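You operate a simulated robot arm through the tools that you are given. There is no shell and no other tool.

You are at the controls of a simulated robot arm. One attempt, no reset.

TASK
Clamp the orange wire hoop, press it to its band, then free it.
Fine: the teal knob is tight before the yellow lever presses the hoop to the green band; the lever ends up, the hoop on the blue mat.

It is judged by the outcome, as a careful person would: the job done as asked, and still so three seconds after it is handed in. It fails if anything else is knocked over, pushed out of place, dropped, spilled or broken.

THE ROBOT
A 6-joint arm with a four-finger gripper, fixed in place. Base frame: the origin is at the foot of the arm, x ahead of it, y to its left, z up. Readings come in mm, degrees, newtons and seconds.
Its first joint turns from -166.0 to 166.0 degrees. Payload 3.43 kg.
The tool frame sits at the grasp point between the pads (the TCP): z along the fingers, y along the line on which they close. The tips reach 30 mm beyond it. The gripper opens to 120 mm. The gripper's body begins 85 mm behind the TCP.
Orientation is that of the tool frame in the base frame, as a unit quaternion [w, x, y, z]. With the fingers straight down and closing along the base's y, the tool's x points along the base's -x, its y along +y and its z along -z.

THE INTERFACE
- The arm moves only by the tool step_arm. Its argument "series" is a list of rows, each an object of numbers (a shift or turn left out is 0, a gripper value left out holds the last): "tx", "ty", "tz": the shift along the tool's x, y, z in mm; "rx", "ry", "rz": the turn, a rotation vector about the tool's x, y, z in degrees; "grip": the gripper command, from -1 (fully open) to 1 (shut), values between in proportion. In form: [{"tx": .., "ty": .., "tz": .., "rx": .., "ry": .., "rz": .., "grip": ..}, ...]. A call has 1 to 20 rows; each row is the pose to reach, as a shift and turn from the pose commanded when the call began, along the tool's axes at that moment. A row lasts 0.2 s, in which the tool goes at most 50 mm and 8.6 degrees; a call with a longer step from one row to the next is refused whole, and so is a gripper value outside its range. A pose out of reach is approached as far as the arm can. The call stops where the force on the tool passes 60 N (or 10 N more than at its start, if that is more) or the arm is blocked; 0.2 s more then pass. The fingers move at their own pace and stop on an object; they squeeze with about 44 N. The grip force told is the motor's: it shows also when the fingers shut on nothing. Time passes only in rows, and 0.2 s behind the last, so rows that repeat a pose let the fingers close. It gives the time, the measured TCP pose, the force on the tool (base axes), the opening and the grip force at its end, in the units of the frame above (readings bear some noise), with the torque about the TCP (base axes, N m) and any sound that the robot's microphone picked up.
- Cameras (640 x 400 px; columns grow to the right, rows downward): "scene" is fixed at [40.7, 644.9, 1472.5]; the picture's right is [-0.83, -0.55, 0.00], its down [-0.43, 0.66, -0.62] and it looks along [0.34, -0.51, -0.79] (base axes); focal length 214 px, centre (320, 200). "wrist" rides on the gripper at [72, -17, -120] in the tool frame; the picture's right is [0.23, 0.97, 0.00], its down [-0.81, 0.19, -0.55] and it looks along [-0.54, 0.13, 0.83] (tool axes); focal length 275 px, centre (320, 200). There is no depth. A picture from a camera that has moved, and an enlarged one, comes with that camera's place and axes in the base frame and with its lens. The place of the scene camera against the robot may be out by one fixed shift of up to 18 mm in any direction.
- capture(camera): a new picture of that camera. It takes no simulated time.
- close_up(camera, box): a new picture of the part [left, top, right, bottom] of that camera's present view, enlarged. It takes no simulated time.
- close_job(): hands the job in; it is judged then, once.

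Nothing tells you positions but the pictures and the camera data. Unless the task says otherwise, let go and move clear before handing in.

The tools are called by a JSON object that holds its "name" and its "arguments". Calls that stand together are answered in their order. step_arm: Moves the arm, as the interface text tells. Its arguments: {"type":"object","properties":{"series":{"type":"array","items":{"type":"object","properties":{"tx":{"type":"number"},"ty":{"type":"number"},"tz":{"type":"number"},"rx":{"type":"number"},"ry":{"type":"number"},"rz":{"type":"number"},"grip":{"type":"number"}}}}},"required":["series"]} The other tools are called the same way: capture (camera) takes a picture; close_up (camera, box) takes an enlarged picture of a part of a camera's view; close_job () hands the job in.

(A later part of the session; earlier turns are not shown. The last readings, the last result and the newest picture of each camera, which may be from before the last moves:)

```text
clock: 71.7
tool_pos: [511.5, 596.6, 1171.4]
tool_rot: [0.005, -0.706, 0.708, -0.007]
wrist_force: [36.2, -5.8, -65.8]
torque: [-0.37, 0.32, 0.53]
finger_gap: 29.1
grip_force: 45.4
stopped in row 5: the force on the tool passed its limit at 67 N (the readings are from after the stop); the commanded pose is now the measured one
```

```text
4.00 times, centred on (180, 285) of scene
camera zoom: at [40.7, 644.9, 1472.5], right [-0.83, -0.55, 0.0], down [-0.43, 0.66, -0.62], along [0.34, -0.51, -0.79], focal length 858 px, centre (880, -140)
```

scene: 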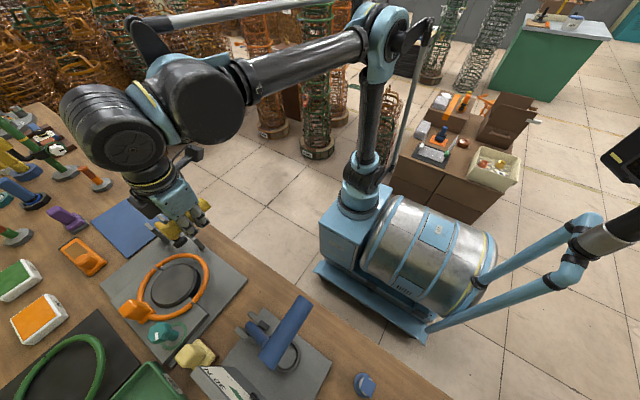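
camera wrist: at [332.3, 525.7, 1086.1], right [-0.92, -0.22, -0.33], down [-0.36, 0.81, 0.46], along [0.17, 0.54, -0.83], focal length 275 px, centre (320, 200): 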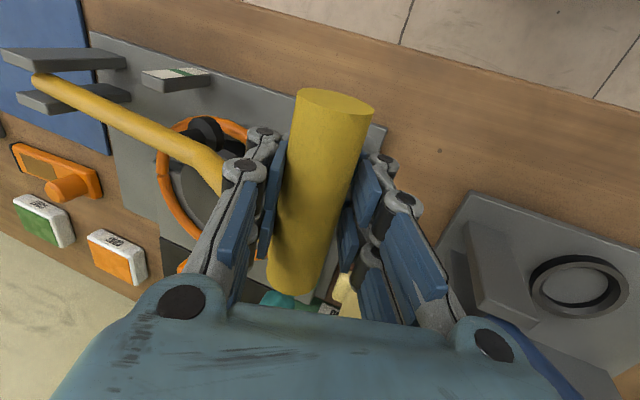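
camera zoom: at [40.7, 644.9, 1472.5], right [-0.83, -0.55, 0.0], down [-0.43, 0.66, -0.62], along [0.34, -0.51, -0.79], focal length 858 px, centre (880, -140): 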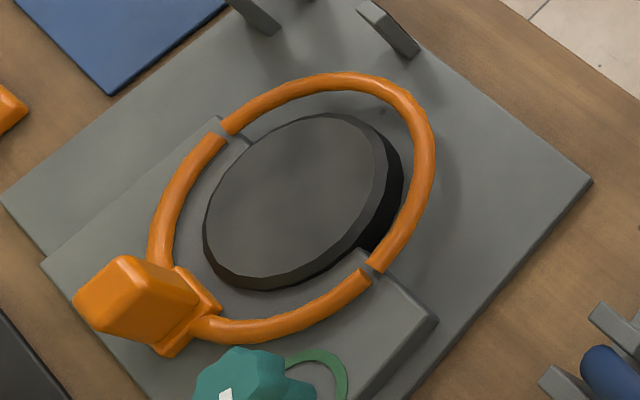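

The lever has reached its upper stop, and the hoop stays bent down. I'll relax the force, let go of the handle and check that the lever stays up.

{"name": "step_arm", "arguments": {"series": [{"ty": -1.0, "tz": 1.8, "grip": 1}, {"ty": -2.0, "tz": 3.4, "grip": 1}, {"ty": -2.0, "tz": 3.4, "grip": 1}]}}

```text
clock: 72.5
tool_pos: [506.0, 596.3, 1171.8]
tool_rot: [0.005, -0.707, 0.707, -0.006]
wrist_force: [-1.2, 10.2, -1.6]
torque: [0.01, 0.11, 0.28]
finger_gap: 29.0
grip_force: 44.6
```

{"name": "close_up", "arguments": {"camera": "scene", "box": [80, 140, 260, 253]}}

{"name": "capture", "arguments": {"camera": "wrist"}}

```text
3.54 times, centred on (170, 196) of scene
camera zoom: at [40.7, 644.9, 1472.5], right [-0.83, -0.55, 0.0], down [-0.43, 0.66, -0.62], along [0.34, -0.51, -0.79], focal length 759 px, centre (851, 212)
```

zoom: 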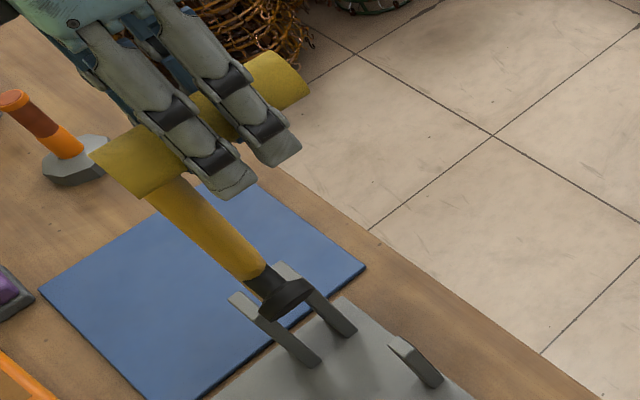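

```text
taken
camera wrist: at [521.1, 525.3, 1292.7], right [-0.97, -0.23, -0.02], down [-0.2, 0.81, 0.55], along [-0.12, 0.54, -0.83], focal length 275 px, centre (320, 200)
```

wrist: 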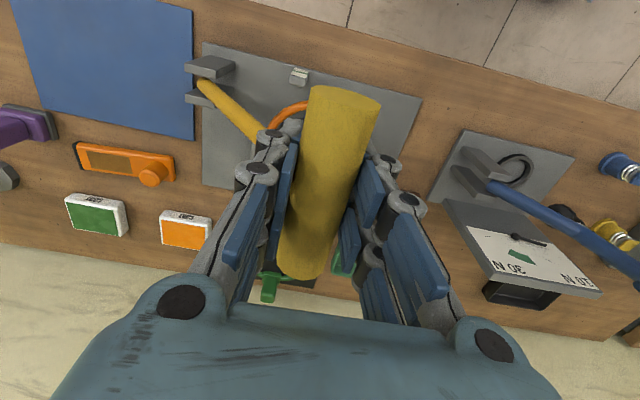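

The lever is about 3° short of its original position. The force was radial misalignment, not a stop. I'll finish raising it along the arc in small moves.

{"name": "step_arm", "arguments": {"series": [{"ty": -3, "tz": -1.7, "grip": 1}, {"ty": -6, "tz": -3.4, "grip": 1}, {"ty": -6, "tz": -3.4, "grip": 1}]}}

```text
clock: 73.3
tool_pos: [513.3, 597.6, 1174.1]
tool_rot: [-0.006, 0.707, -0.707, 0.006]
wrist_force: [-5.2, 19.1, 2.5]
torque: [0.05, -0.18, 0.44]
finger_gap: 28.8
grip_force: 44.7
```

{"name": "step_arm", "arguments": {"series": [{"ty": -2.5, "tz": -1.3, "grip": 1}, {"ty": -5, "tz": -2.6, "grip": 1}, {"ty": -5, "tz": -2.6, "grip": 1}]}}

{"name": "close_up", "arguments": {"camera": "scene", "box": [80, 140, 260, 253]}}

```text
clock: 74.1
tool_pos: [517.9, 596.4, 1176.2]
tool_rot: [0.007, -0.706, 0.708, -0.006]
wrist_force: [-3.4, 18.7, -0.8]
torque: [-0.11, -0.03, 0.21]
finger_gap: 29.3
grip_force: 45.1
```

```text
3.54 times, centred on (170, 196) of scene
camera zoom: at [40.7, 644.9, 1472.5], right [-0.83, -0.55, 0.0], down [-0.43, 0.66, -0.62], along [0.34, -0.51, -0.79], focal length 759 px, centre (851, 212)
```

zoom: 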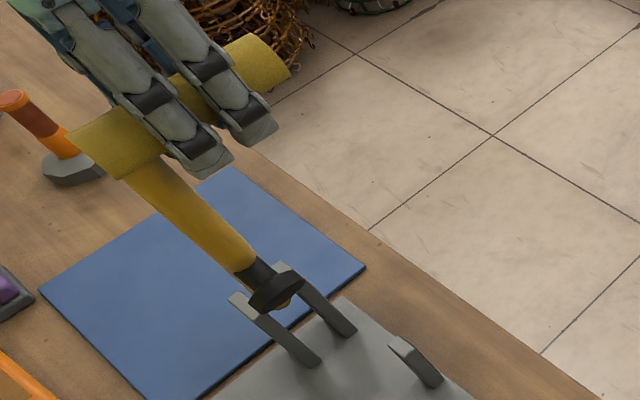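

The lever matches its original up position. I'll release and lift off.

{"name": "step_arm", "arguments": {"series": [{"grip": 0.3}, {"grip": -0.25}, {"grip": -0.25}, {"grip": -0.25, "tz": -30}, {"grip": -0.25, "tz": -60}, {"grip": -0.25, "tz": -90}, {"grip": -0.25, "tz": -90}]}}

{"name": "close_up", "arguments": {"camera": "scene", "box": [80, 140, 260, 253]}}

```text
clock: 75.7
tool_pos: [515.9, 596.7, 1268.8]
tool_rot: [-0.007, 0.707, -0.707, 0.007]
wrist_force: [0.0, 0.0, -0.1]
torque: [0.0, -0.01, 0.0]
finger_gap: 75.0
grip_force: 0.1
```

```text
3.54 times, centred on (170, 196) of scene
camera zoom: at [40.7, 644.9, 1472.5], right [-0.83, -0.55, 0.0], down [-0.43, 0.66, -0.62], along [0.34, -0.51, -0.79], focal length 759 px, centre (851, 212)
```

zoom: 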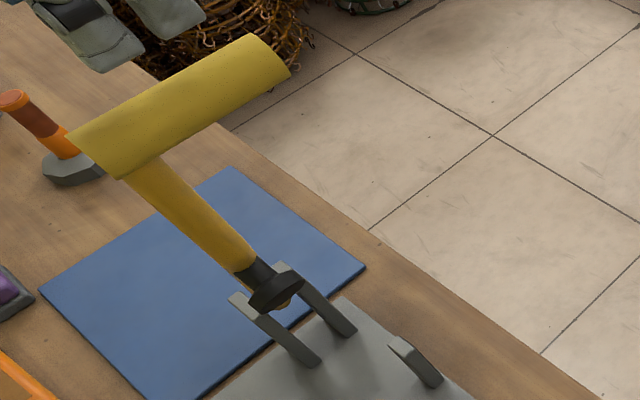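

The lever stays up. I'll go back to the low side view on the −y side and measure the bent hoop edge against the green band.

{"name": "step_arm", "arguments": {"series": [{"tx": 40, "grip": -1}, {"tx": 80}, {"tx": 120, "ty": -8}, {"tx": 160, "ty": -16}, {"tx": 201, "ty": -24}, {"tx": 201, "ty": -24, "tz": 45}, {"tx": 201, "ty": -24, "tz": 90}, {"tx": 201, "ty": -24, "tz": 135}, {"tx": 201, "ty": -24, "tz": 175}, {"tx": 201, "ty": -24, "tz": 205}, {"tx": 201, "ty": -24, "tz": 205}]}}

{"name": "step_arm", "arguments": {"series": [{"ry": -7.5}, {"ry": -15}, {"ry": -22.5}, {"ry": -30}, {"ry": -30}]}}

{"name": "capture", "arguments": {"camera": "wrist"}}

{"name": "close_up", "arguments": {"camera": "wrist", "box": [200, 90, 440, 240]}}

```text
clock: 78.1
tool_pos: [544.0, 393.7, 1063.3]
tool_rot: [0.007, -0.707, 0.707, -0.007]
wrist_force: [-0.6, 0.4, 0.2]
torque: [0.01, 0.01, 0.01]
finger_gap: 120.2
grip_force: 0.1
```

```text
clock: 79.3
tool_pos: [545.1, 394.9, 1064.4]
tool_rot: [-0.19, 0.684, -0.682, -0.178]
wrist_force: [-0.6, -0.6, -0.6]
torque: [0.04, 0.01, -0.02]
finger_gap: 119.9
grip_force: 0.1
```

```text
taken
camera wrist: at [560.0, 271.7, 1132.3], right [-0.97, -0.2, -0.13], down [-0.21, 0.42, 0.88], along [-0.12, 0.88, -0.45], focal length 275 px, centre (320, 200)
```

wrist: 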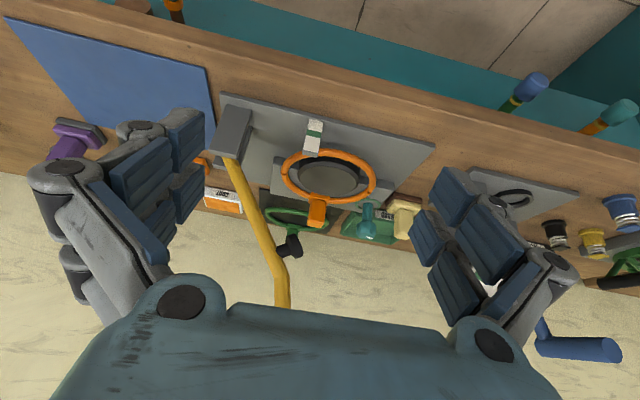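

```text
2.67 times, centred on (320, 165) of wrist
camera zoom: at [560.0, 271.7, 1132.3], right [-0.97, -0.2, -0.13], down [-0.21, 0.42, 0.88], along [-0.12, 0.88, -0.45], focal length 734 px, centre (320, 293)
```

zoom: 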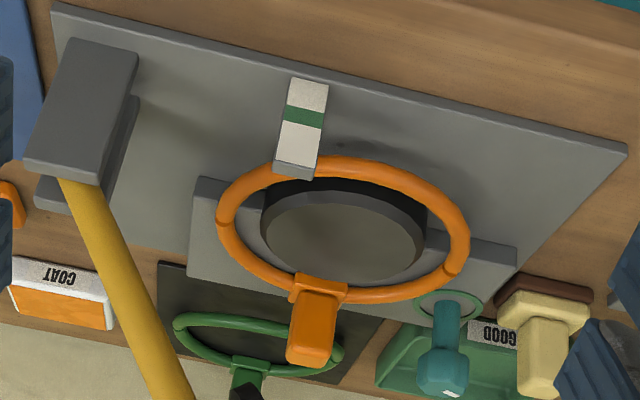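

The hoop edge appears near the band's lower part. I need a flatter view to compare properly, so I'll lower and tilt the camera closer to horizontal.

{"name": "step_arm", "arguments": {"series": [{"tx": 12.4, "ty": 2.4, "tz": 34.6, "ry": -4}, {"tx": 24.8, "ty": 4.8, "tz": 69.3, "ry": -8}, {"tx": 37.1, "ty": 7.2, "tz": 103.9, "ry": -12}, {"tx": 49.5, "ty": 9.6, "tz": 138.6, "ry": -16}, {"tx": 61.9, "ty": 12, "tz": 173.2, "ry": -20}, {"tx": 61.9, "ty": 12, "tz": 173.2, "ry": -20}]}}

{"name": "capture", "arguments": {"camera": "wrist"}}

{"name": "close_up", "arguments": {"camera": "wrist", "box": [200, 130, 400, 255]}}

```text
clock: 80.7
tool_pos: [536.4, 429.0, 880.2]
tool_rot: [-0.304, 0.643, -0.639, -0.294]
wrist_force: [0.1, 0.2, -0.1]
torque: [0.0, 0.0, 0.01]
finger_gap: 120.1
grip_force: 0.0
```

```text
taken
camera wrist: at [552.3, 289.7, 904.0], right [-0.97, -0.15, -0.19], down [-0.21, 0.1, 0.97], along [-0.12, 0.98, -0.12], focal length 275 px, centre (320, 200)
```

wrist: 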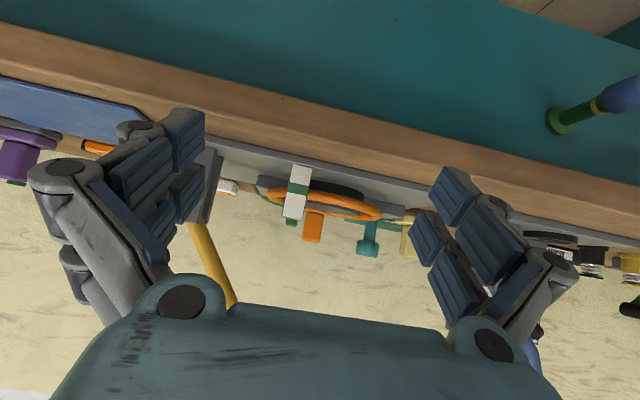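

```text
3.20 times, centred on (300, 192) of wrist
camera zoom: at [552.3, 289.7, 904.0], right [-0.97, -0.15, -0.19], down [-0.21, 0.1, 0.97], along [-0.12, 0.98, -0.12], focal length 881 px, centre (384, 224)
```

zoom: 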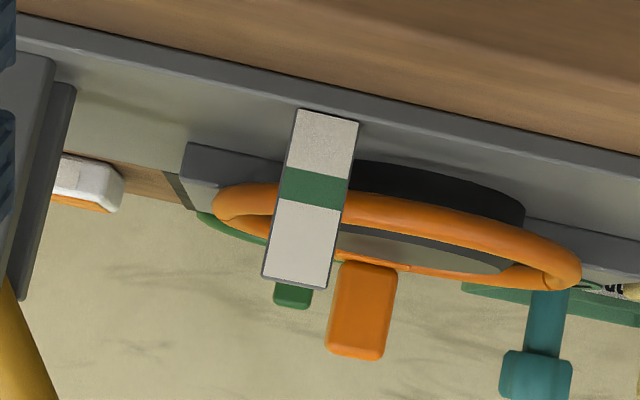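

In this near-horizontal view the hoop's free edge is at z≈856 against a band of ≈854–865, so it has settled inside the green band. Next I'll loosen the knob; first I'll level and back off.

{"name": "step_arm", "arguments": {"series": [{"tx": -20, "tz": -16.5, "ry": 7.2}, {"tx": -40, "tz": -33, "ry": 14.4}, {"tx": -60, "tz": -50, "ry": 21.6}, {"tx": -80, "tz": -66, "ry": 28.8}, {"tx": -100, "tz": -83, "ry": 36}, {"tx": -120, "tz": -100, "ry": 43.2}, {"tx": -138, "tz": -116, "ry": 50}, {"tx": -138, "tz": -116, "ry": 50}]}}

```text
clock: 82.5
tool_pos: [532.4, 429.5, 1059.8]
tool_rot: [-0.005, 0.707, -0.707, 0.007]
wrist_force: [-0.4, 0.3, 0.8]
torque: [0.01, -0.02, -0.01]
finger_gap: 119.8
grip_force: 0.1
```

{"name": "step_arm", "arguments": {"series": [{"ty": 40, "rz": 8.5, "grip": 0}, {"ty": 80, "rz": 17}, {"ty": 120, "rz": 25.5}, {"ty": 160, "rz": 34}, {"ty": 200, "rz": 42.5}, {"ty": 200, "tx": -39, "rz": 51}, {"ty": 200, "tx": -78, "rz": 59.5}, {"ty": 200, "tx": -117, "rz": 68}, {"ty": 200, "tx": -156, "rz": 76.5}, {"ty": 200, "tx": -195, "rz": 85}, {"ty": 200, "tx": -234, "rz": 93.5}, {"ty": 200, "tx": -270, "rz": 102}, {"ty": 183, "tx": -302, "tz": 10, "rz": 110.5}, {"ty": 166, "tx": -334, "tz": 20, "rz": 119}, {"ty": 150.5, "tx": -365, "tz": 30, "rz": 127.5}, {"ty": 150.5, "tx": -365, "tz": 30, "rz": 136}, {"ty": 150.5, "tx": -365, "tz": 30, "rz": 144.5}, {"ty": 150.5, "tx": -365, "tz": 30, "rz": 153}, {"ty": 150.5, "tx": -365, "tz": 30, "rz": 161.5}, {"ty": 150.5, "tx": -365, "tz": 30, "rz": 170}]}}

{"name": "capture", "arguments": {"camera": "wrist"}}

```text
clock: 86.7
tool_pos: [381.9, 792.6, 1029.7]
tool_rot: [0.007, 0.645, 0.764, 0.005]
wrist_force: [0.4, 1.1, -0.7]
torque: [-0.02, 0.02, 0.01]
finger_gap: 60.0
grip_force: 0.1
```

```text
taken
camera wrist: at [351.2, 859.9, 1150.3], right [0.92, 0.39, 0.02], down [0.32, -0.77, 0.56], along [0.23, -0.51, -0.83], focal length 275 px, centre (320, 200)
```

wrist: 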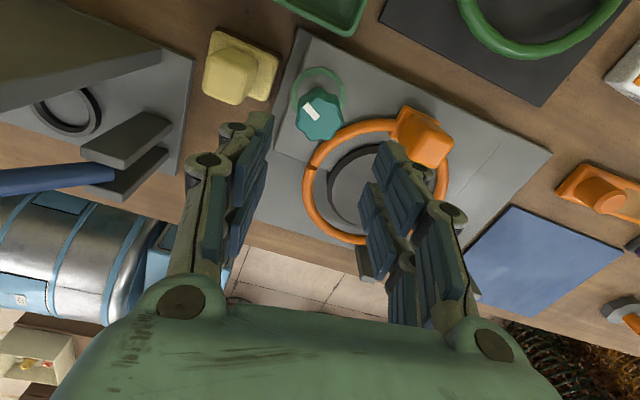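

The knob is under the gripper, and the green ring is still showing. I'll align, descend and grip it again.

{"name": "step_arm", "arguments": {"series": [{"tx": 2.4, "tz": 20, "rz": 7}, {"tx": 2.4, "tz": 50, "rz": 7}, {"tx": 2.4, "tz": 75, "rz": 7}, {"tx": 2.4, "tz": 95, "rz": 7}, {"tx": 2.4, "tz": 112, "rz": 7}, {"tx": 2.4, "tz": 112, "rz": 7}]}}

{"name": "step_arm", "arguments": {"series": [{"grip": 1}, {"grip": 1}, {"grip": 1}]}}

{"name": "close_up", "arguments": {"camera": "wrist", "box": [240, 110, 400, 250]}}

```text
clock: 88.1
tool_pos: [384.0, 795.8, 918.5]
tool_rot: [0.006, 0.689, 0.725, 0.006]
wrist_force: [-0.2, 0.0, 0.6]
torque: [0.0, 0.01, 0.0]
finger_gap: 60.2
grip_force: 0.2
```

```text
clock: 88.9
tool_pos: [382.7, 796.0, 918.9]
tool_rot: [0.006, 0.689, 0.725, 0.005]
wrist_force: [-14.5, -3.0, -3.0]
torque: [-0.06, 0.63, 0.03]
finger_gap: 38.4
grip_force: 44.8
```

```text
2.86 times, centred on (320, 180) of wrist
camera zoom: at [359.5, 864.7, 1039.5], right [0.96, 0.28, 0.02], down [0.23, -0.8, 0.56], along [0.17, -0.53, -0.83], focal length 786 px, centre (320, 257)
```

zoom: 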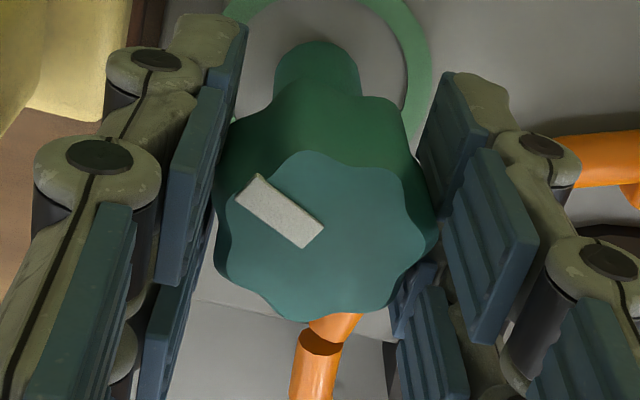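

Good grip. I'll turn counter-clockwise to loosen, in steps.

{"name": "step_arm", "arguments": {"series": [{"ty": -0.8, "grip": 1}, {"ty": -0.8, "rz": -5}, {"ty": -0.8, "rz": -10}, {"ty": -0.8, "rz": -15}, {"ty": -0.8, "rz": -20}, {"ty": -0.8, "rz": -25}]}}

{"name": "close_up", "arguments": {"camera": "wrist", "box": [240, 110, 400, 250]}}

```text
clock: 90.3
tool_pos: [382.4, 794.7, 918.8]
tool_rot: [0.007, 0.514, 0.857, 0.004]
wrist_force: [-15.8, 13.3, 22.4]
torque: [0.64, 0.8, -0.15]
finger_gap: 38.2
grip_force: 45.0
```

```text
2.86 times, centred on (320, 180) of wrist
camera zoom: at [331.4, 849.4, 1038.6], right [0.75, 0.66, 0.01], down [0.54, -0.63, 0.56], along [0.38, -0.41, -0.83], focal length 786 px, centre (320, 257)
```

zoom: 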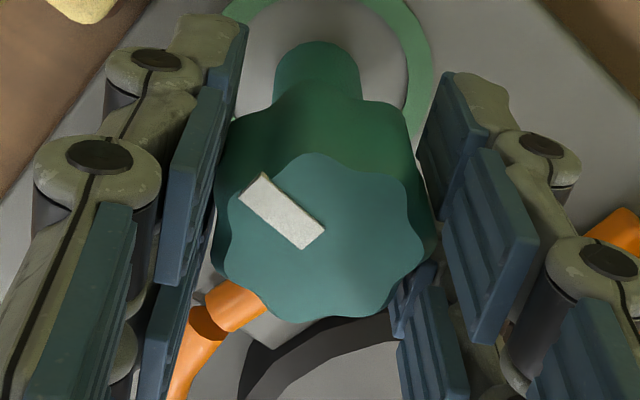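

{"name": "step_arm", "arguments": {"series": [{"tx": 1, "ty": -0.4, "tz": -0.7, "rz": -5, "grip": 1}, {"tx": 1, "ty": -0.4, "tz": -0.7, "rz": -10}, {"tx": 1, "ty": -0.4, "tz": -0.7, "rz": -15}, {"tx": 1, "ty": -0.4, "tz": -0.7, "rz": -20}, {"tx": 1, "ty": -0.4, "tz": -0.7, "rz": -25}, {"tx": 1, "ty": -0.4, "tz": -0.7, "rz": -30}]}}

{"name": "close_up", "arguments": {"camera": "wrist", "box": [240, 110, 400, 250]}}

```text
clock: 91.7
tool_pos: [382.5, 794.1, 919.3]
tool_rot: [0.008, 0.276, 0.961, 0.002]
wrist_force: [-17.4, -28.8, 1.4]
torque: [-0.45, 0.63, -0.04]
finger_gap: 38.1
grip_force: 45.3
```

```text
2.86 times, centred on (320, 180) of wrist
camera zoom: at [310.6, 818.1, 1038.9], right [0.32, 0.95, 0.0], down [0.78, -0.27, 0.57], along [0.54, -0.18, -0.82], focal length 786 px, centre (320, 257)
```

zoom: 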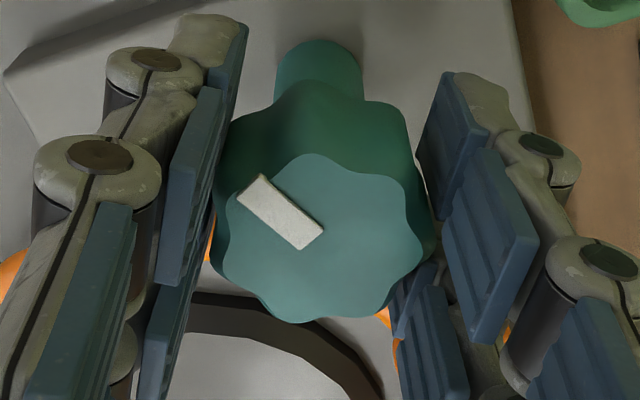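

The green ring is gone, so the clamp has released. I'll continue back to the original angle so it's fully loose.

{"name": "step_arm", "arguments": {"series": [{"ty": -1.8, "rz": 0, "grip": 1}, {"ty": -1.8, "rz": -6}, {"ty": -1.8, "rz": -12}, {"ty": -1.8, "rz": -18}, {"ty": -1.8, "rz": -24}, {"ty": -1.8, "rz": -30}]}}

{"name": "step_arm", "arguments": {"series": [{"rz": -6, "grip": 1}, {"rz": -12}, {"rz": -18}, {"rz": -22}]}}

{"name": "step_arm", "arguments": {"series": [{"grip": 0}, {"grip": 0}, {"grip": 0, "tz": -20}, {"grip": 0, "tz": -55}, {"grip": 0, "tz": -95}, {"grip": 0, "tz": -130}, {"grip": 0, "tz": -130}]}}

{"name": "capture", "arguments": {"camera": "wrist"}}

```text
clock: 93.1
tool_pos: [382.2, 795.7, 918.5]
tool_rot: [0.009, 0.018, 1.0, 0.001]
wrist_force: [9.3, 18.0, 33.0]
torque: [0.33, -0.3, -0.04]
finger_gap: 38.2
grip_force: 45.4
```

```text
clock: 94.1
tool_pos: [382.0, 795.2, 917.4]
tool_rot: [0.008, -0.174, 0.985, -0.002]
wrist_force: [10.2, 32.6, 31.2]
torque: [0.86, -0.35, -0.04]
finger_gap: 38.2
grip_force: 44.5
```

```text
clock: 95.7
tool_pos: [379.2, 797.6, 1048.8]
tool_rot: [0.008, -0.173, 0.985, -0.001]
wrist_force: [0.5, -0.5, -0.3]
torque: [0.0, 0.03, -0.01]
finger_gap: 60.0
grip_force: 0.1
```

```text
taken
camera wrist: at [316.1, 755.7, 1168.4], right [-0.55, 0.84, -0.01], down [0.69, 0.46, 0.56], along [0.48, 0.3, -0.83], focal length 275 px, centre (320, 200)
```

wrist: 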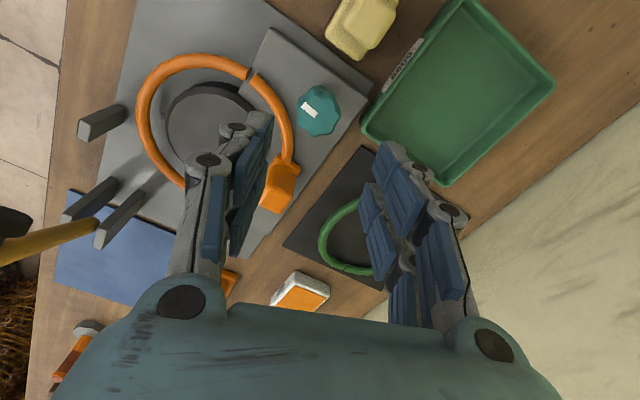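

The knob is loose. Next I'll locate the hoop's upright tab for grasping.

{"name": "close_up", "arguments": {"camera": "wrist", "box": [230, 120, 350, 220]}}

{"name": "close_up", "arguments": {"camera": "scene", "box": [80, 220, 220, 360]}}

```text
4.00 times, centred on (290, 170) of wrist
camera zoom: at [316.1, 755.7, 1168.4], right [-0.55, 0.84, -0.01], down [0.69, 0.46, 0.56], along [0.48, 0.3, -0.83], focal length 1101 px, centre (440, 320)
```

zoom: 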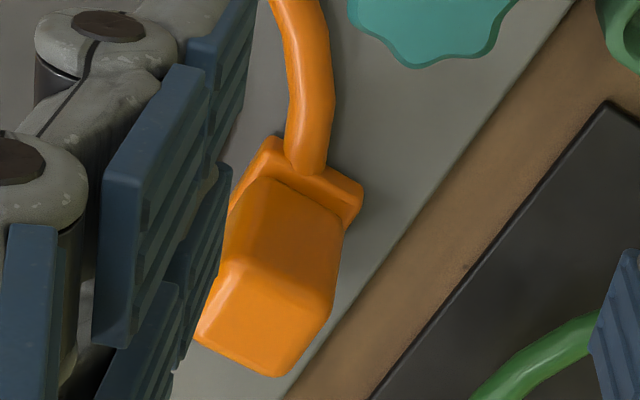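

```text
2.86 times, centred on (150, 290) of scene
camera zoom: at [40.7, 644.9, 1472.5], right [-0.83, -0.55, 0.0], down [-0.43, 0.66, -0.62], along [0.34, -0.51, -0.79], focal length 613 px, centre (806, -57)
```

zoom: 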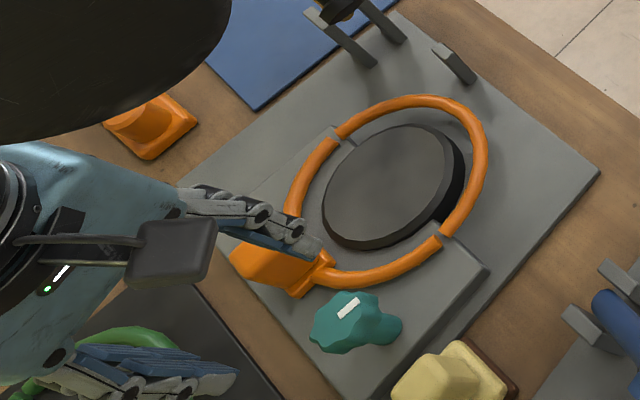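

The tab is upright and centred near (487, 805), with its top at z≈921. I'll hover over it with the fingers closing along y, so one finger sits inside the hoop and one outside.

{"name": "step_arm", "arguments": {"series": [{"tx": -26, "ty": -7.5, "tz": 10, "rz": 5, "grip": -0.25}, {"tx": -52, "ty": -15, "tz": 20, "rz": 10}, {"tx": -78, "ty": -22.5, "tz": 30, "rz": 15}, {"tx": -104.8, "ty": -30.2, "tz": 40, "rz": 20}, {"tx": -104.8, "ty": -30.2, "tz": 40, "rz": 20}]}}

{"name": "capture", "arguments": {"camera": "wrist"}}

{"name": "close_up", "arguments": {"camera": "wrist", "box": [240, 90, 400, 210]}}

```text
clock: 96.9
tool_pos: [492.6, 800.8, 1010.1]
tool_rot: [0.008, 0.001, 1.0, 0.0]
wrist_force: [0.4, -0.3, 0.1]
torque: [-0.03, 0.03, 0.03]
finger_gap: 75.1
grip_force: 0.1
```

```text
taken
camera wrist: at [418.1, 784.4, 1129.7], right [-0.23, 0.97, 0.0], down [0.8, 0.19, 0.57], along [0.55, 0.13, -0.82], focal length 275 px, centre (320, 200)
```

wrist: 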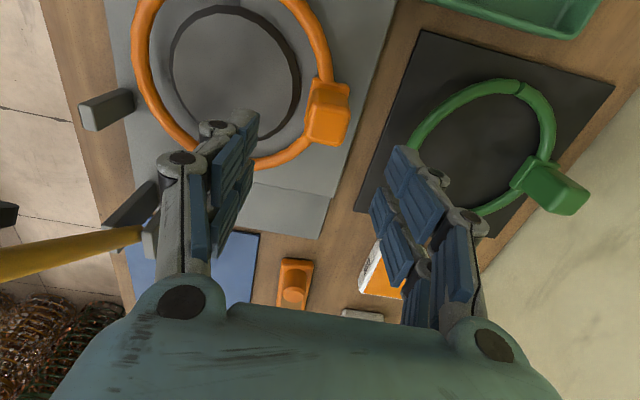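

```text
3.33 times, centred on (320, 150) of wrist
camera zoom: at [418.1, 784.4, 1129.7], right [-0.23, 0.97, 0.0], down [0.8, 0.19, 0.57], along [0.55, 0.13, -0.82], focal length 918 px, centre (320, 367)
```

zoom: 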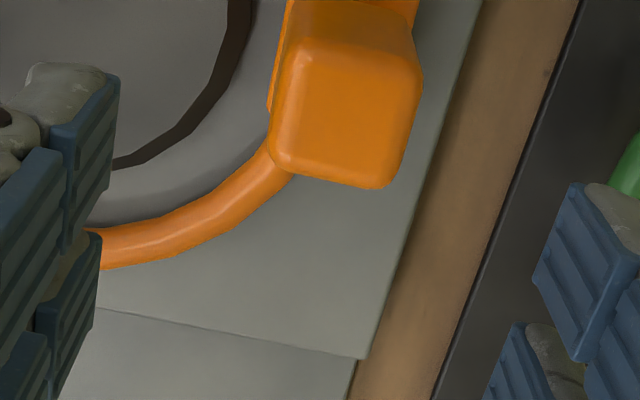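

The tab centre is confirmed at (487.3, 806.6) and aligned with the fingers. I'll descend astride it.

{"name": "step_arm", "arguments": {"series": [{"tx": 5.3, "ty": 5.8, "tz": 0}, {"tx": 5.3, "ty": 5.8, "tz": 35}, {"tx": 5.3, "ty": 5.8, "tz": 65}, {"tx": 5.3, "ty": 5.8, "tz": 85}, {"tx": 5.3, "ty": 5.8, "tz": 101}, {"tx": 5.3, "ty": 5.8, "tz": 101}]}}

{"name": "capture", "arguments": {"camera": "wrist"}}

```text
clock: 98.3
tool_pos: [485.4, 808.0, 908.4]
tool_rot: [0.009, 0.0, 1.0, 0.001]
wrist_force: [0.3, -0.3, 0.1]
torque: [-0.05, -0.02, -0.03]
finger_gap: 74.9
grip_force: 0.0
```

```text
taken
camera wrist: at [411.3, 790.4, 1029.0], right [-0.23, 0.97, 0.0], down [0.8, 0.19, 0.57], along [0.55, 0.13, -0.82], focal length 275 px, centre (320, 200)
```

wrist: 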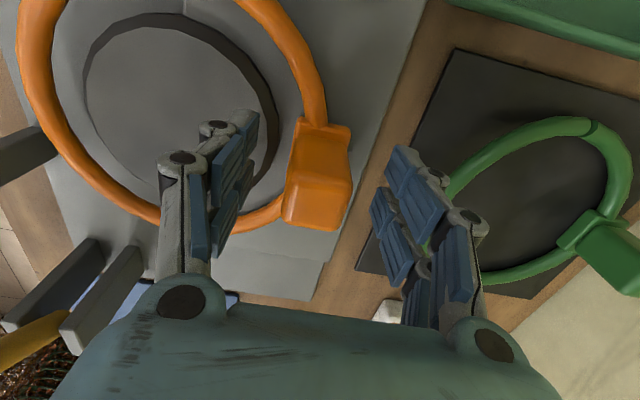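

{"name": "step_arm", "arguments": {"series": [{"grip": 0.4}, {"grip": 1}, {"grip": 1}, {"grip": 1}]}}

```text
clock: 99.3
tool_pos: [485.2, 808.3, 909.9]
tool_rot: [0.009, 0.001, 1.0, -0.001]
wrist_force: [0.4, 1.0, 1.2]
torque: [-0.12, -0.07, 0.02]
finger_gap: 33.6
grip_force: 43.7
```

The grip is clean (33.6 mm, no side force). I'll lift a little first to confirm the hoop is free.

{"name": "step_arm", "arguments": {"series": [{"tz": -6, "grip": 1}, {"tz": -12}, {"tz": -20}, {"tz": -30}, {"tz": -30}]}}

{"name": "capture", "arguments": {"camera": "wrist"}}

{"name": "capture", "arguments": {"camera": "scene"}}

```text
clock: 100.5
tool_pos: [484.3, 807.9, 939.4]
tool_rot: [0.009, 0.0, 1.0, 0.0]
wrist_force: [-0.1, 0.0, -3.7]
torque: [0.16, 0.02, 0.03]
finger_gap: 33.4
grip_force: 44.2
```

```text
taken
camera wrist: at [410.6, 790.7, 1059.3], right [-0.23, 0.97, 0.0], down [0.8, 0.19, 0.57], along [0.55, 0.13, -0.82], focal length 275 px, centre (320, 200)
```

wrist: 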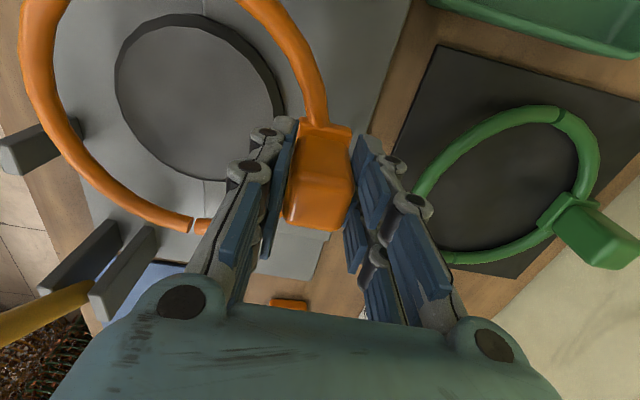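

```text
taken
```

scene: 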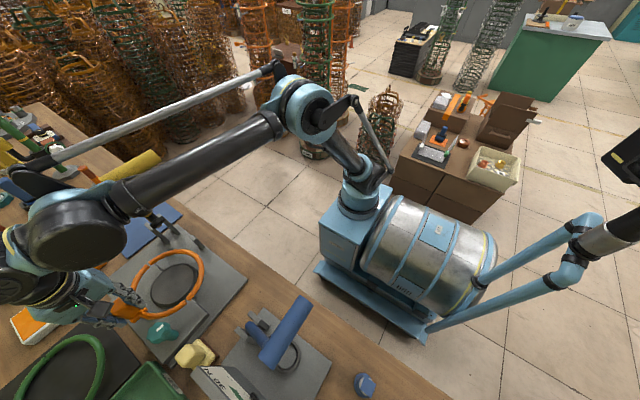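

The hoop is free, in hand, and weighs about 4 N. I'll raise it clear, then carry it around the −y side of the lever without rotating yet.

{"name": "step_arm", "arguments": {"series": [{"tz": -25, "grip": 1}, {"tz": -50}, {"tz": -70}, {"tz": -70, "tx": 32, "ty": -10}, {"tz": -70, "tx": 64, "ty": -20}, {"tz": -70, "tx": 95, "ty": -30}, {"tz": -70, "tx": 125, "ty": -40}, {"tz": -70, "tx": 125, "ty": -75}, {"tz": -70, "tx": 125, "ty": -110}, {"tz": -70, "tx": 125, "ty": -145}, {"tz": -70, "tx": 125, "ty": -180}, {"tz": -70, "tx": 125, "ty": -215}, {"tz": -70, "tx": 125, "ty": -250}, {"tz": -70, "tx": 125, "ty": -288}, {"tz": -70, "tx": 125, "ty": -288}]}}

{"name": "capture", "arguments": {"camera": "scene"}}

{"name": "capture", "arguments": {"camera": "wrist"}}

```text
clock: 103.7
tool_pos: [359.0, 521.7, 1007.7]
tool_rot: [0.009, 0.0, 1.0, 0.0]
wrist_force: [-0.9, 0.1, -4.3]
torque: [0.15, -0.01, 0.04]
finger_gap: 33.6
grip_force: 43.9
```

```text
taken
```

scene: 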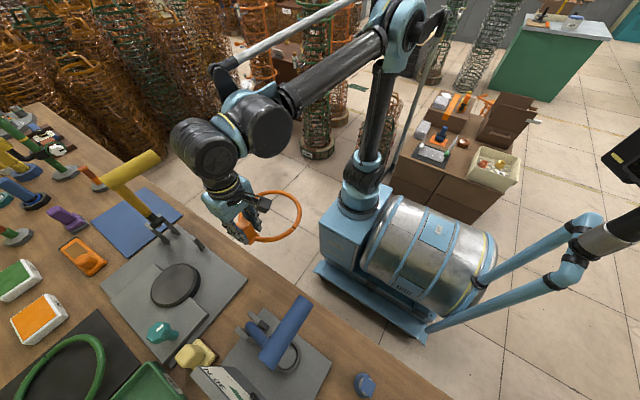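

```text
taken
camera wrist: at [286.1, 504.1, 1126.6], right [-0.23, 0.97, 0.0], down [0.8, 0.19, 0.57], along [0.55, 0.13, -0.82], focal length 275 px, centre (320, 200)
```

wrist: 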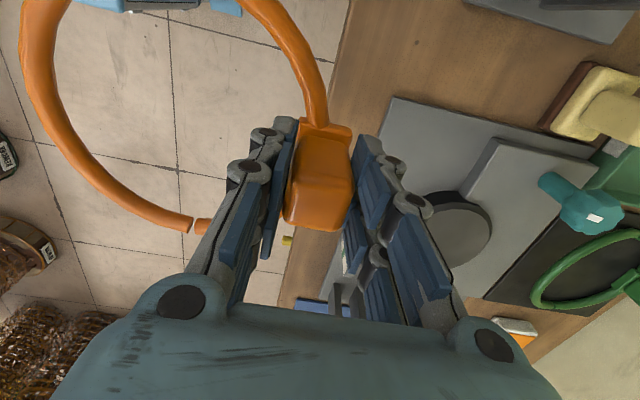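

The hoop is well held and the lever is still up. Now I'll swing around toward the mat, rotating the hoop as it goes.

{"name": "step_arm", "arguments": {"series": [{"tx": -29, "ty": -13, "rz": -8.5, "grip": 1}, {"tx": -58, "ty": -26, "rz": -17}, {"tx": -87, "ty": -40, "rz": -25.5}, {"tx": -115, "ty": -53, "rz": -34}, {"tx": -144, "ty": -66, "rz": -42.5}, {"tx": -173, "ty": -79, "rz": -51}, {"tx": -201, "ty": -92, "rz": -59.5}, {"tx": -226, "ty": -92, "rz": -68}, {"tx": -251, "ty": -92, "rz": -76.5}, {"tx": -276, "ty": -92, "rz": -85}, {"tx": -301, "ty": -92, "rz": -93.5}, {"tx": -326, "ty": -92, "rz": -102}, {"tx": -351, "ty": -92, "rz": -110.5}, {"tx": -376, "ty": -92, "rz": -119}, {"tx": -401, "ty": -92, "rz": -127.5}, {"tx": -401, "ty": -92, "rz": -136}, {"tx": -401, "ty": -92, "rz": -145}, {"tx": -401, "ty": -92, "rz": -145}]}}

{"name": "capture", "arguments": {"camera": "scene"}}

{"name": "capture", "arguments": {"camera": "wrist"}}

```text
refused: row 17 steps farther than a row can; nothing moved
```

```text
taken
```

scene: 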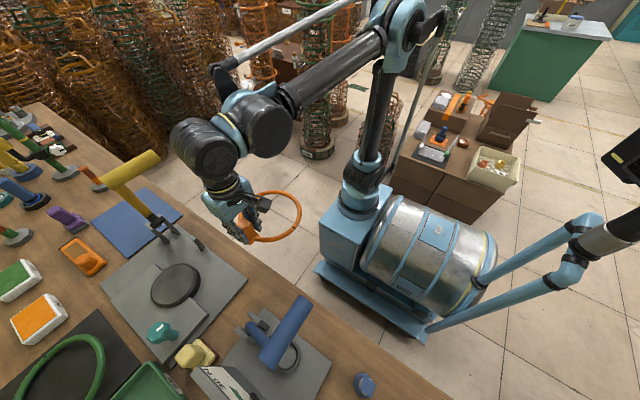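

```text
taken
camera wrist: at [286.1, 504.1, 1126.6], right [-0.23, 0.97, 0.0], down [0.8, 0.19, 0.57], along [0.55, 0.13, -0.82], focal length 275 px, centre (320, 200)
```

wrist: 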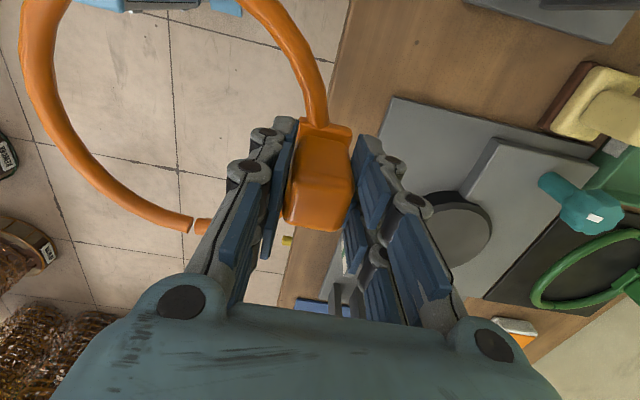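

The call was refused because one row turned too far, and nothing moved. I'll resend it with a smaller last step.

{"name": "step_arm", "arguments": {"series": [{"tx": -29, "ty": -13, "rz": -8, "grip": 1}, {"tx": -58, "ty": -26, "rz": -16}, {"tx": -87, "ty": -40, "rz": -24}, {"tx": -115, "ty": -53, "rz": -32}, {"tx": -144, "ty": -66, "rz": -40}, {"tx": -173, "ty": -79, "rz": -48}, {"tx": -201, "ty": -92, "rz": -56}, {"tx": -226, "ty": -92, "rz": -64}, {"tx": -251, "ty": -92, "rz": -72}, {"tx": -276, "ty": -92, "rz": -80}, {"tx": -301, "ty": -92, "rz": -88}, {"tx": -326, "ty": -92, "rz": -96}, {"tx": -351, "ty": -92, "rz": -104}, {"tx": -376, "ty": -92, "rz": -112}, {"tx": -401, "ty": -92, "rz": -120}, {"tx": -401, "ty": -92, "rz": -128}, {"tx": -401, "ty": -92, "rz": -136}, {"tx": -401, "ty": -92, "rz": -144}, {"tx": -401, "ty": -92, "rz": -144}]}}

{"name": "capture", "arguments": {"camera": "scene"}}

{"name": "capture", "arguments": {"camera": "wrist"}}

```text
clock: 107.7
tool_pos: [758.6, 428.4, 1013.0]
tool_rot: [-0.003, 0.951, -0.308, 0.008]
wrist_force: [0.1, -0.6, -3.6]
torque: [-0.14, 0.06, 0.03]
finger_gap: 33.5
grip_force: 43.8
```

```text
taken
```

scene: 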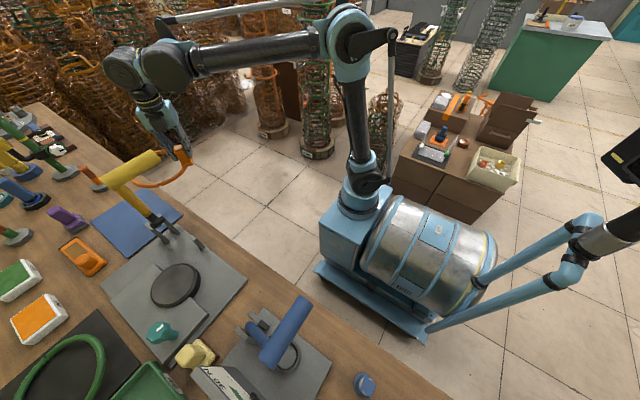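

```text
taken
camera wrist: at [825.1, 399.2, 1135.6], right [-0.38, -0.92, -0.01], down [-0.78, 0.32, 0.54], along [-0.5, 0.21, -0.84], focal length 275 px, centre (320, 200)
```

wrist: 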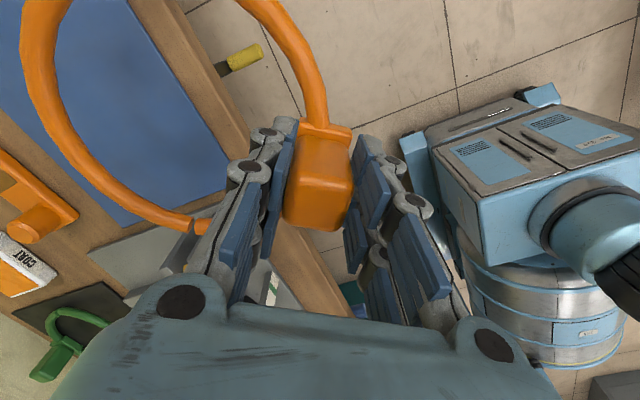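

The hoop is oriented and sits off the mat's −y side. I'll move in over the mat, watching the arm's clearance to the lever.

{"name": "step_arm", "arguments": {"series": [{"tx": -15.8, "ty": -22.3, "grip": 1}, {"tx": -31.6, "ty": -44.6}, {"tx": -47.4, "ty": -67}, {"tx": -63.2, "ty": -89.3}, {"tx": -63.2, "ty": -89.3}]}}

{"name": "capture", "arguments": {"camera": "scene"}}

{"name": "capture", "arguments": {"camera": "wrist"}}

```text
clock: 108.9
tool_pos: [760.4, 536.2, 1013.1]
tool_rot: [-0.003, 0.951, -0.309, 0.008]
wrist_force: [-1.0, -0.2, -3.0]
torque: [-0.14, 0.06, 0.01]
finger_gap: 33.5
grip_force: 43.8
```

```text
taken
```

scene: 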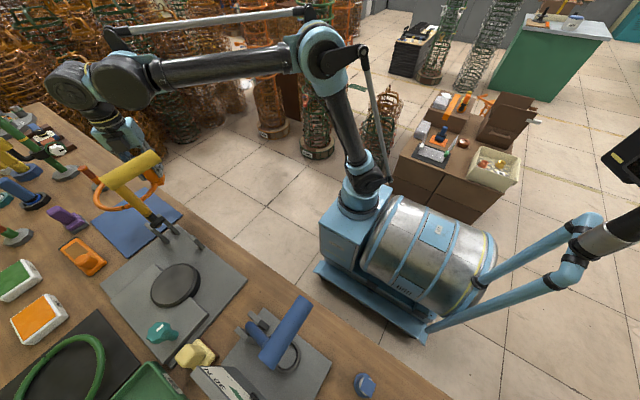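

```text
taken
camera wrist: at [825.7, 508.2, 1135.1], right [-0.39, -0.92, -0.01], down [-0.78, 0.32, 0.54], along [-0.5, 0.21, -0.84], focal length 275 px, centre (320, 200)
```

wrist: 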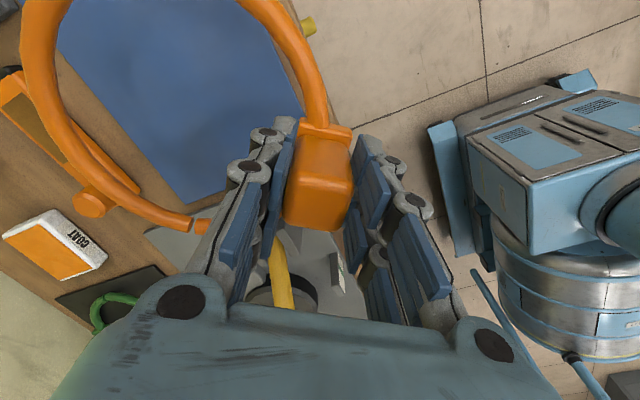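

Clearance is fine and the hoop is coming over the mat. I'll finish the lateral move.

{"name": "step_arm", "arguments": {"series": [{"tx": -10.4, "ty": -13.8, "grip": 1}, {"tx": -20.8, "ty": -27.6}, {"tx": -31.2, "ty": -41.4}, {"tx": -31.2, "ty": -41.4}]}}

{"name": "close_up", "arguments": {"camera": "scene", "box": [30, 40, 230, 260]}}

{"name": "capture", "arguments": {"camera": "wrist"}}

```text
clock: 109.9
tool_pos: [759.6, 589.4, 1014.1]
tool_rot: [-0.003, 0.951, -0.309, 0.008]
wrist_force: [-0.7, 0.8, -3.4]
torque: [-0.11, 0.07, -0.01]
finger_gap: 33.5
grip_force: 44.2
```

```text
1.82 times, centred on (130, 150) of scene
camera zoom: at [40.7, 644.9, 1472.5], right [-0.83, -0.55, 0.0], down [-0.43, 0.66, -0.62], along [0.34, -0.51, -0.79], focal length 390 px, centre (666, 291)
```

zoom: 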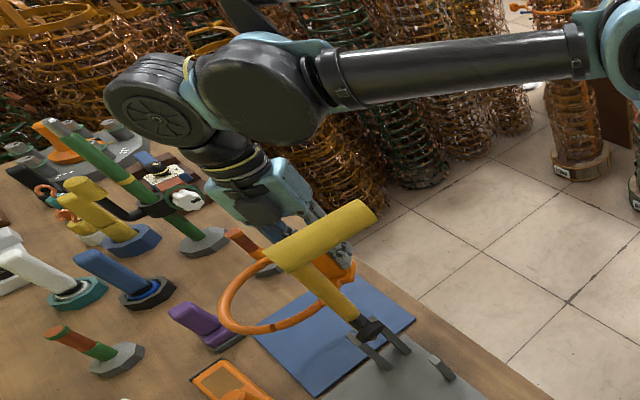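

```text
taken
camera wrist: at [825.3, 560.2, 1135.1], right [-0.39, -0.92, -0.01], down [-0.78, 0.32, 0.54], along [-0.5, 0.21, -0.84], focal length 275 px, centre (320, 200)
```

wrist: 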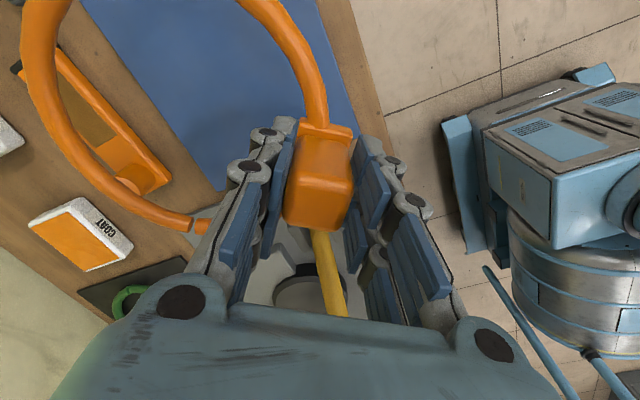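

The hoop is centred over the mat (mat spans y 558–757, x ≈700–932). I'll descend most of the way now.

{"name": "step_arm", "arguments": {"series": [{"tz": 20, "grip": 1}, {"tz": 40}, {"tz": 60}, {"tz": 80}, {"tz": 95}, {"tz": 106}, {"tz": 106}]}}

{"name": "close_up", "arguments": {"camera": "scene", "box": [30, 40, 230, 260]}}

{"name": "capture", "arguments": {"camera": "wrist"}}

```text
clock: 111.5
tool_pos: [761.6, 587.8, 906.5]
tool_rot: [-0.003, 0.951, -0.309, 0.008]
wrist_force: [0.3, -0.6, -2.6]
torque: [-0.15, 0.1, 0.02]
finger_gap: 33.7
grip_force: 44.6
```

```text
1.82 times, centred on (130, 150) of scene
camera zoom: at [40.7, 644.9, 1472.5], right [-0.83, -0.55, 0.0], down [-0.43, 0.66, -0.62], along [0.34, -0.51, -0.79], focal length 390 px, centre (666, 291)
```

zoom: 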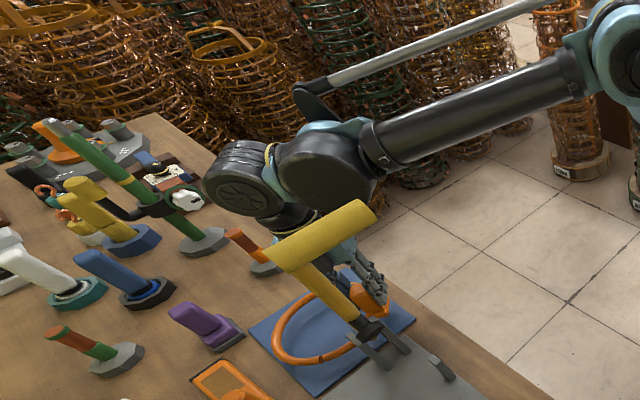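

```text
taken
camera wrist: at [827.4, 558.9, 1028.7], right [-0.39, -0.92, -0.01], down [-0.78, 0.32, 0.54], along [-0.5, 0.21, -0.84], focal length 275 px, centre (320, 200)
```

wrist: 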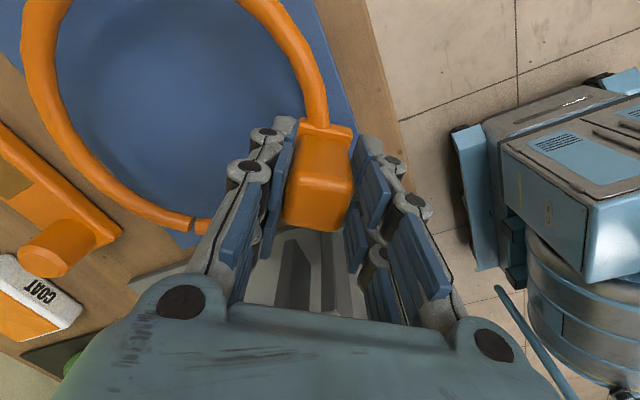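

Nearly down. I'll go slowly now until I feel contact.

{"name": "step_arm", "arguments": {"series": [{"tz": 3, "grip": 1}, {"tz": 6}, {"tz": 9}, {"tz": 9}]}}

{"name": "step_arm", "arguments": {"series": [{"tz": 2, "grip": 1}, {"tz": 4}, {"tz": 4}]}}

```text
clock: 112.5
tool_pos: [760.9, 588.4, 898.2]
tool_rot: [-0.002, 0.951, -0.309, 0.008]
wrist_force: [-0.3, 0.6, -4.0]
torque: [-0.16, 0.09, -0.01]
finger_gap: 33.6
grip_force: 44.4
```

```text
clock: 113.3
tool_pos: [762.4, 588.5, 893.6]
tool_rot: [-0.002, 0.951, -0.309, 0.008]
wrist_force: [0.2, 0.2, -3.9]
torque: [-0.17, 0.08, 0.0]
finger_gap: 33.6
grip_force: 44.6
```

{"name": "step_arm", "arguments": {"series": [{"tz": 2, "grip": 1}, {"tz": 4}, {"tz": 4}]}}

{"name": "close_up", "arguments": {"camera": "scene", "box": [80, 160, 200, 260]}}

```text
clock: 114.1
tool_pos: [762.3, 588.5, 890.7]
tool_rot: [-0.003, 0.951, -0.309, 0.009]
wrist_force: [0.5, 0.6, -3.0]
torque: [-0.14, 0.05, 0.01]
finger_gap: 33.7
grip_force: 44.0
```

```text
4.00 times, centred on (140, 210) of scene
camera zoom: at [40.7, 644.9, 1472.5], right [-0.83, -0.55, 0.0], down [-0.43, 0.66, -0.62], along [0.34, -0.51, -0.79], focal length 858 px, centre (1040, 160)
```

zoom: 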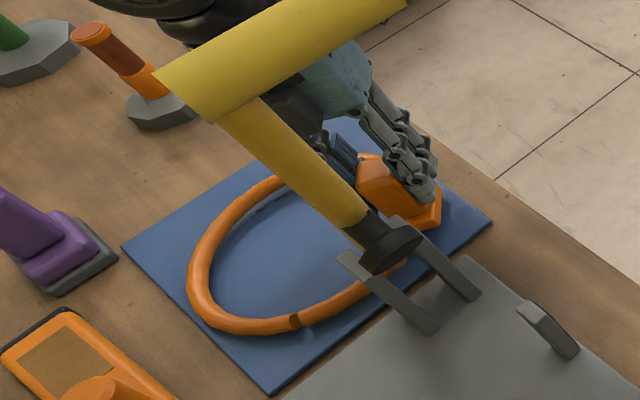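

{"name": "step_arm", "arguments": {"series": [{"tz": 2, "grip": 1}, {"tz": 4}, {"tz": 4}]}}

{"name": "step_arm", "arguments": {"series": [{"tz": 1.5, "grip": 1}, {"tz": 3}, {"tz": 3}]}}

```text
clock: 114.9
tool_pos: [762.9, 587.9, 888.3]
tool_rot: [-0.002, 0.951, -0.309, 0.008]
wrist_force: [-1.7, -3.1, 5.2]
torque: [0.74, 0.35, 0.13]
finger_gap: 33.6
grip_force: 44.4
```

```text
clock: 115.7
tool_pos: [762.9, 588.4, 884.8]
tool_rot: [-0.003, 0.951, -0.31, 0.007]
wrist_force: [11.1, 1.6, 30.9]
torque: [0.54, 0.34, -0.26]
finger_gap: 34.0
grip_force: 44.0
```

It's in contact with the mat. I'll back off 1 mm and open gently.

{"name": "step_arm", "arguments": {"series": [{"tz": -1.0, "grip": 1}, {"tz": -1.0, "grip": 1}]}}

{"name": "step_arm", "arguments": {"series": [{"grip": 0.35}, {"grip": 0.2}, {"grip": 0}, {"grip": 0}]}}

{"name": "capture", "arguments": {"camera": "wrist"}}

{"name": "close_up", "arguments": {"camera": "scene", "box": [80, 160, 200, 260]}}

```text
clock: 116.3
tool_pos: [762.1, 588.7, 884.8]
tool_rot: [-0.002, 0.951, -0.31, 0.008]
wrist_force: [1.9, -4.1, 9.4]
torque: [-0.04, 0.22, -0.02]
finger_gap: 33.5
grip_force: 44.2
```

```text
clock: 117.3
tool_pos: [762.0, 589.6, 884.0]
tool_rot: [-0.003, 0.951, -0.309, 0.008]
wrist_force: [0.3, -0.2, 0.6]
torque: [0.01, 0.0, 0.01]
finger_gap: 60.1
grip_force: 0.0
```

```text
taken
camera wrist: at [827.5, 560.2, 1006.7], right [-0.39, -0.92, -0.01], down [-0.78, 0.32, 0.54], along [-0.5, 0.21, -0.84], focal length 275 px, centre (320, 200)
```

wrist: 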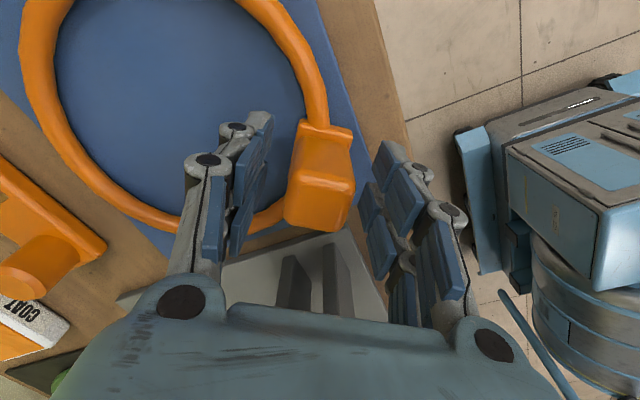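

```text
4.00 times, centred on (140, 210) of scene
camera zoom: at [40.7, 644.9, 1472.5], right [-0.83, -0.55, 0.0], down [-0.43, 0.66, -0.62], along [0.34, -0.51, -0.79], focal length 858 px, centre (1040, 160)
```

zoom: 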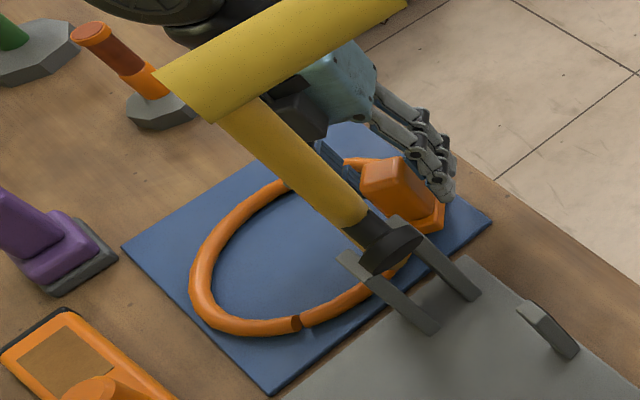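

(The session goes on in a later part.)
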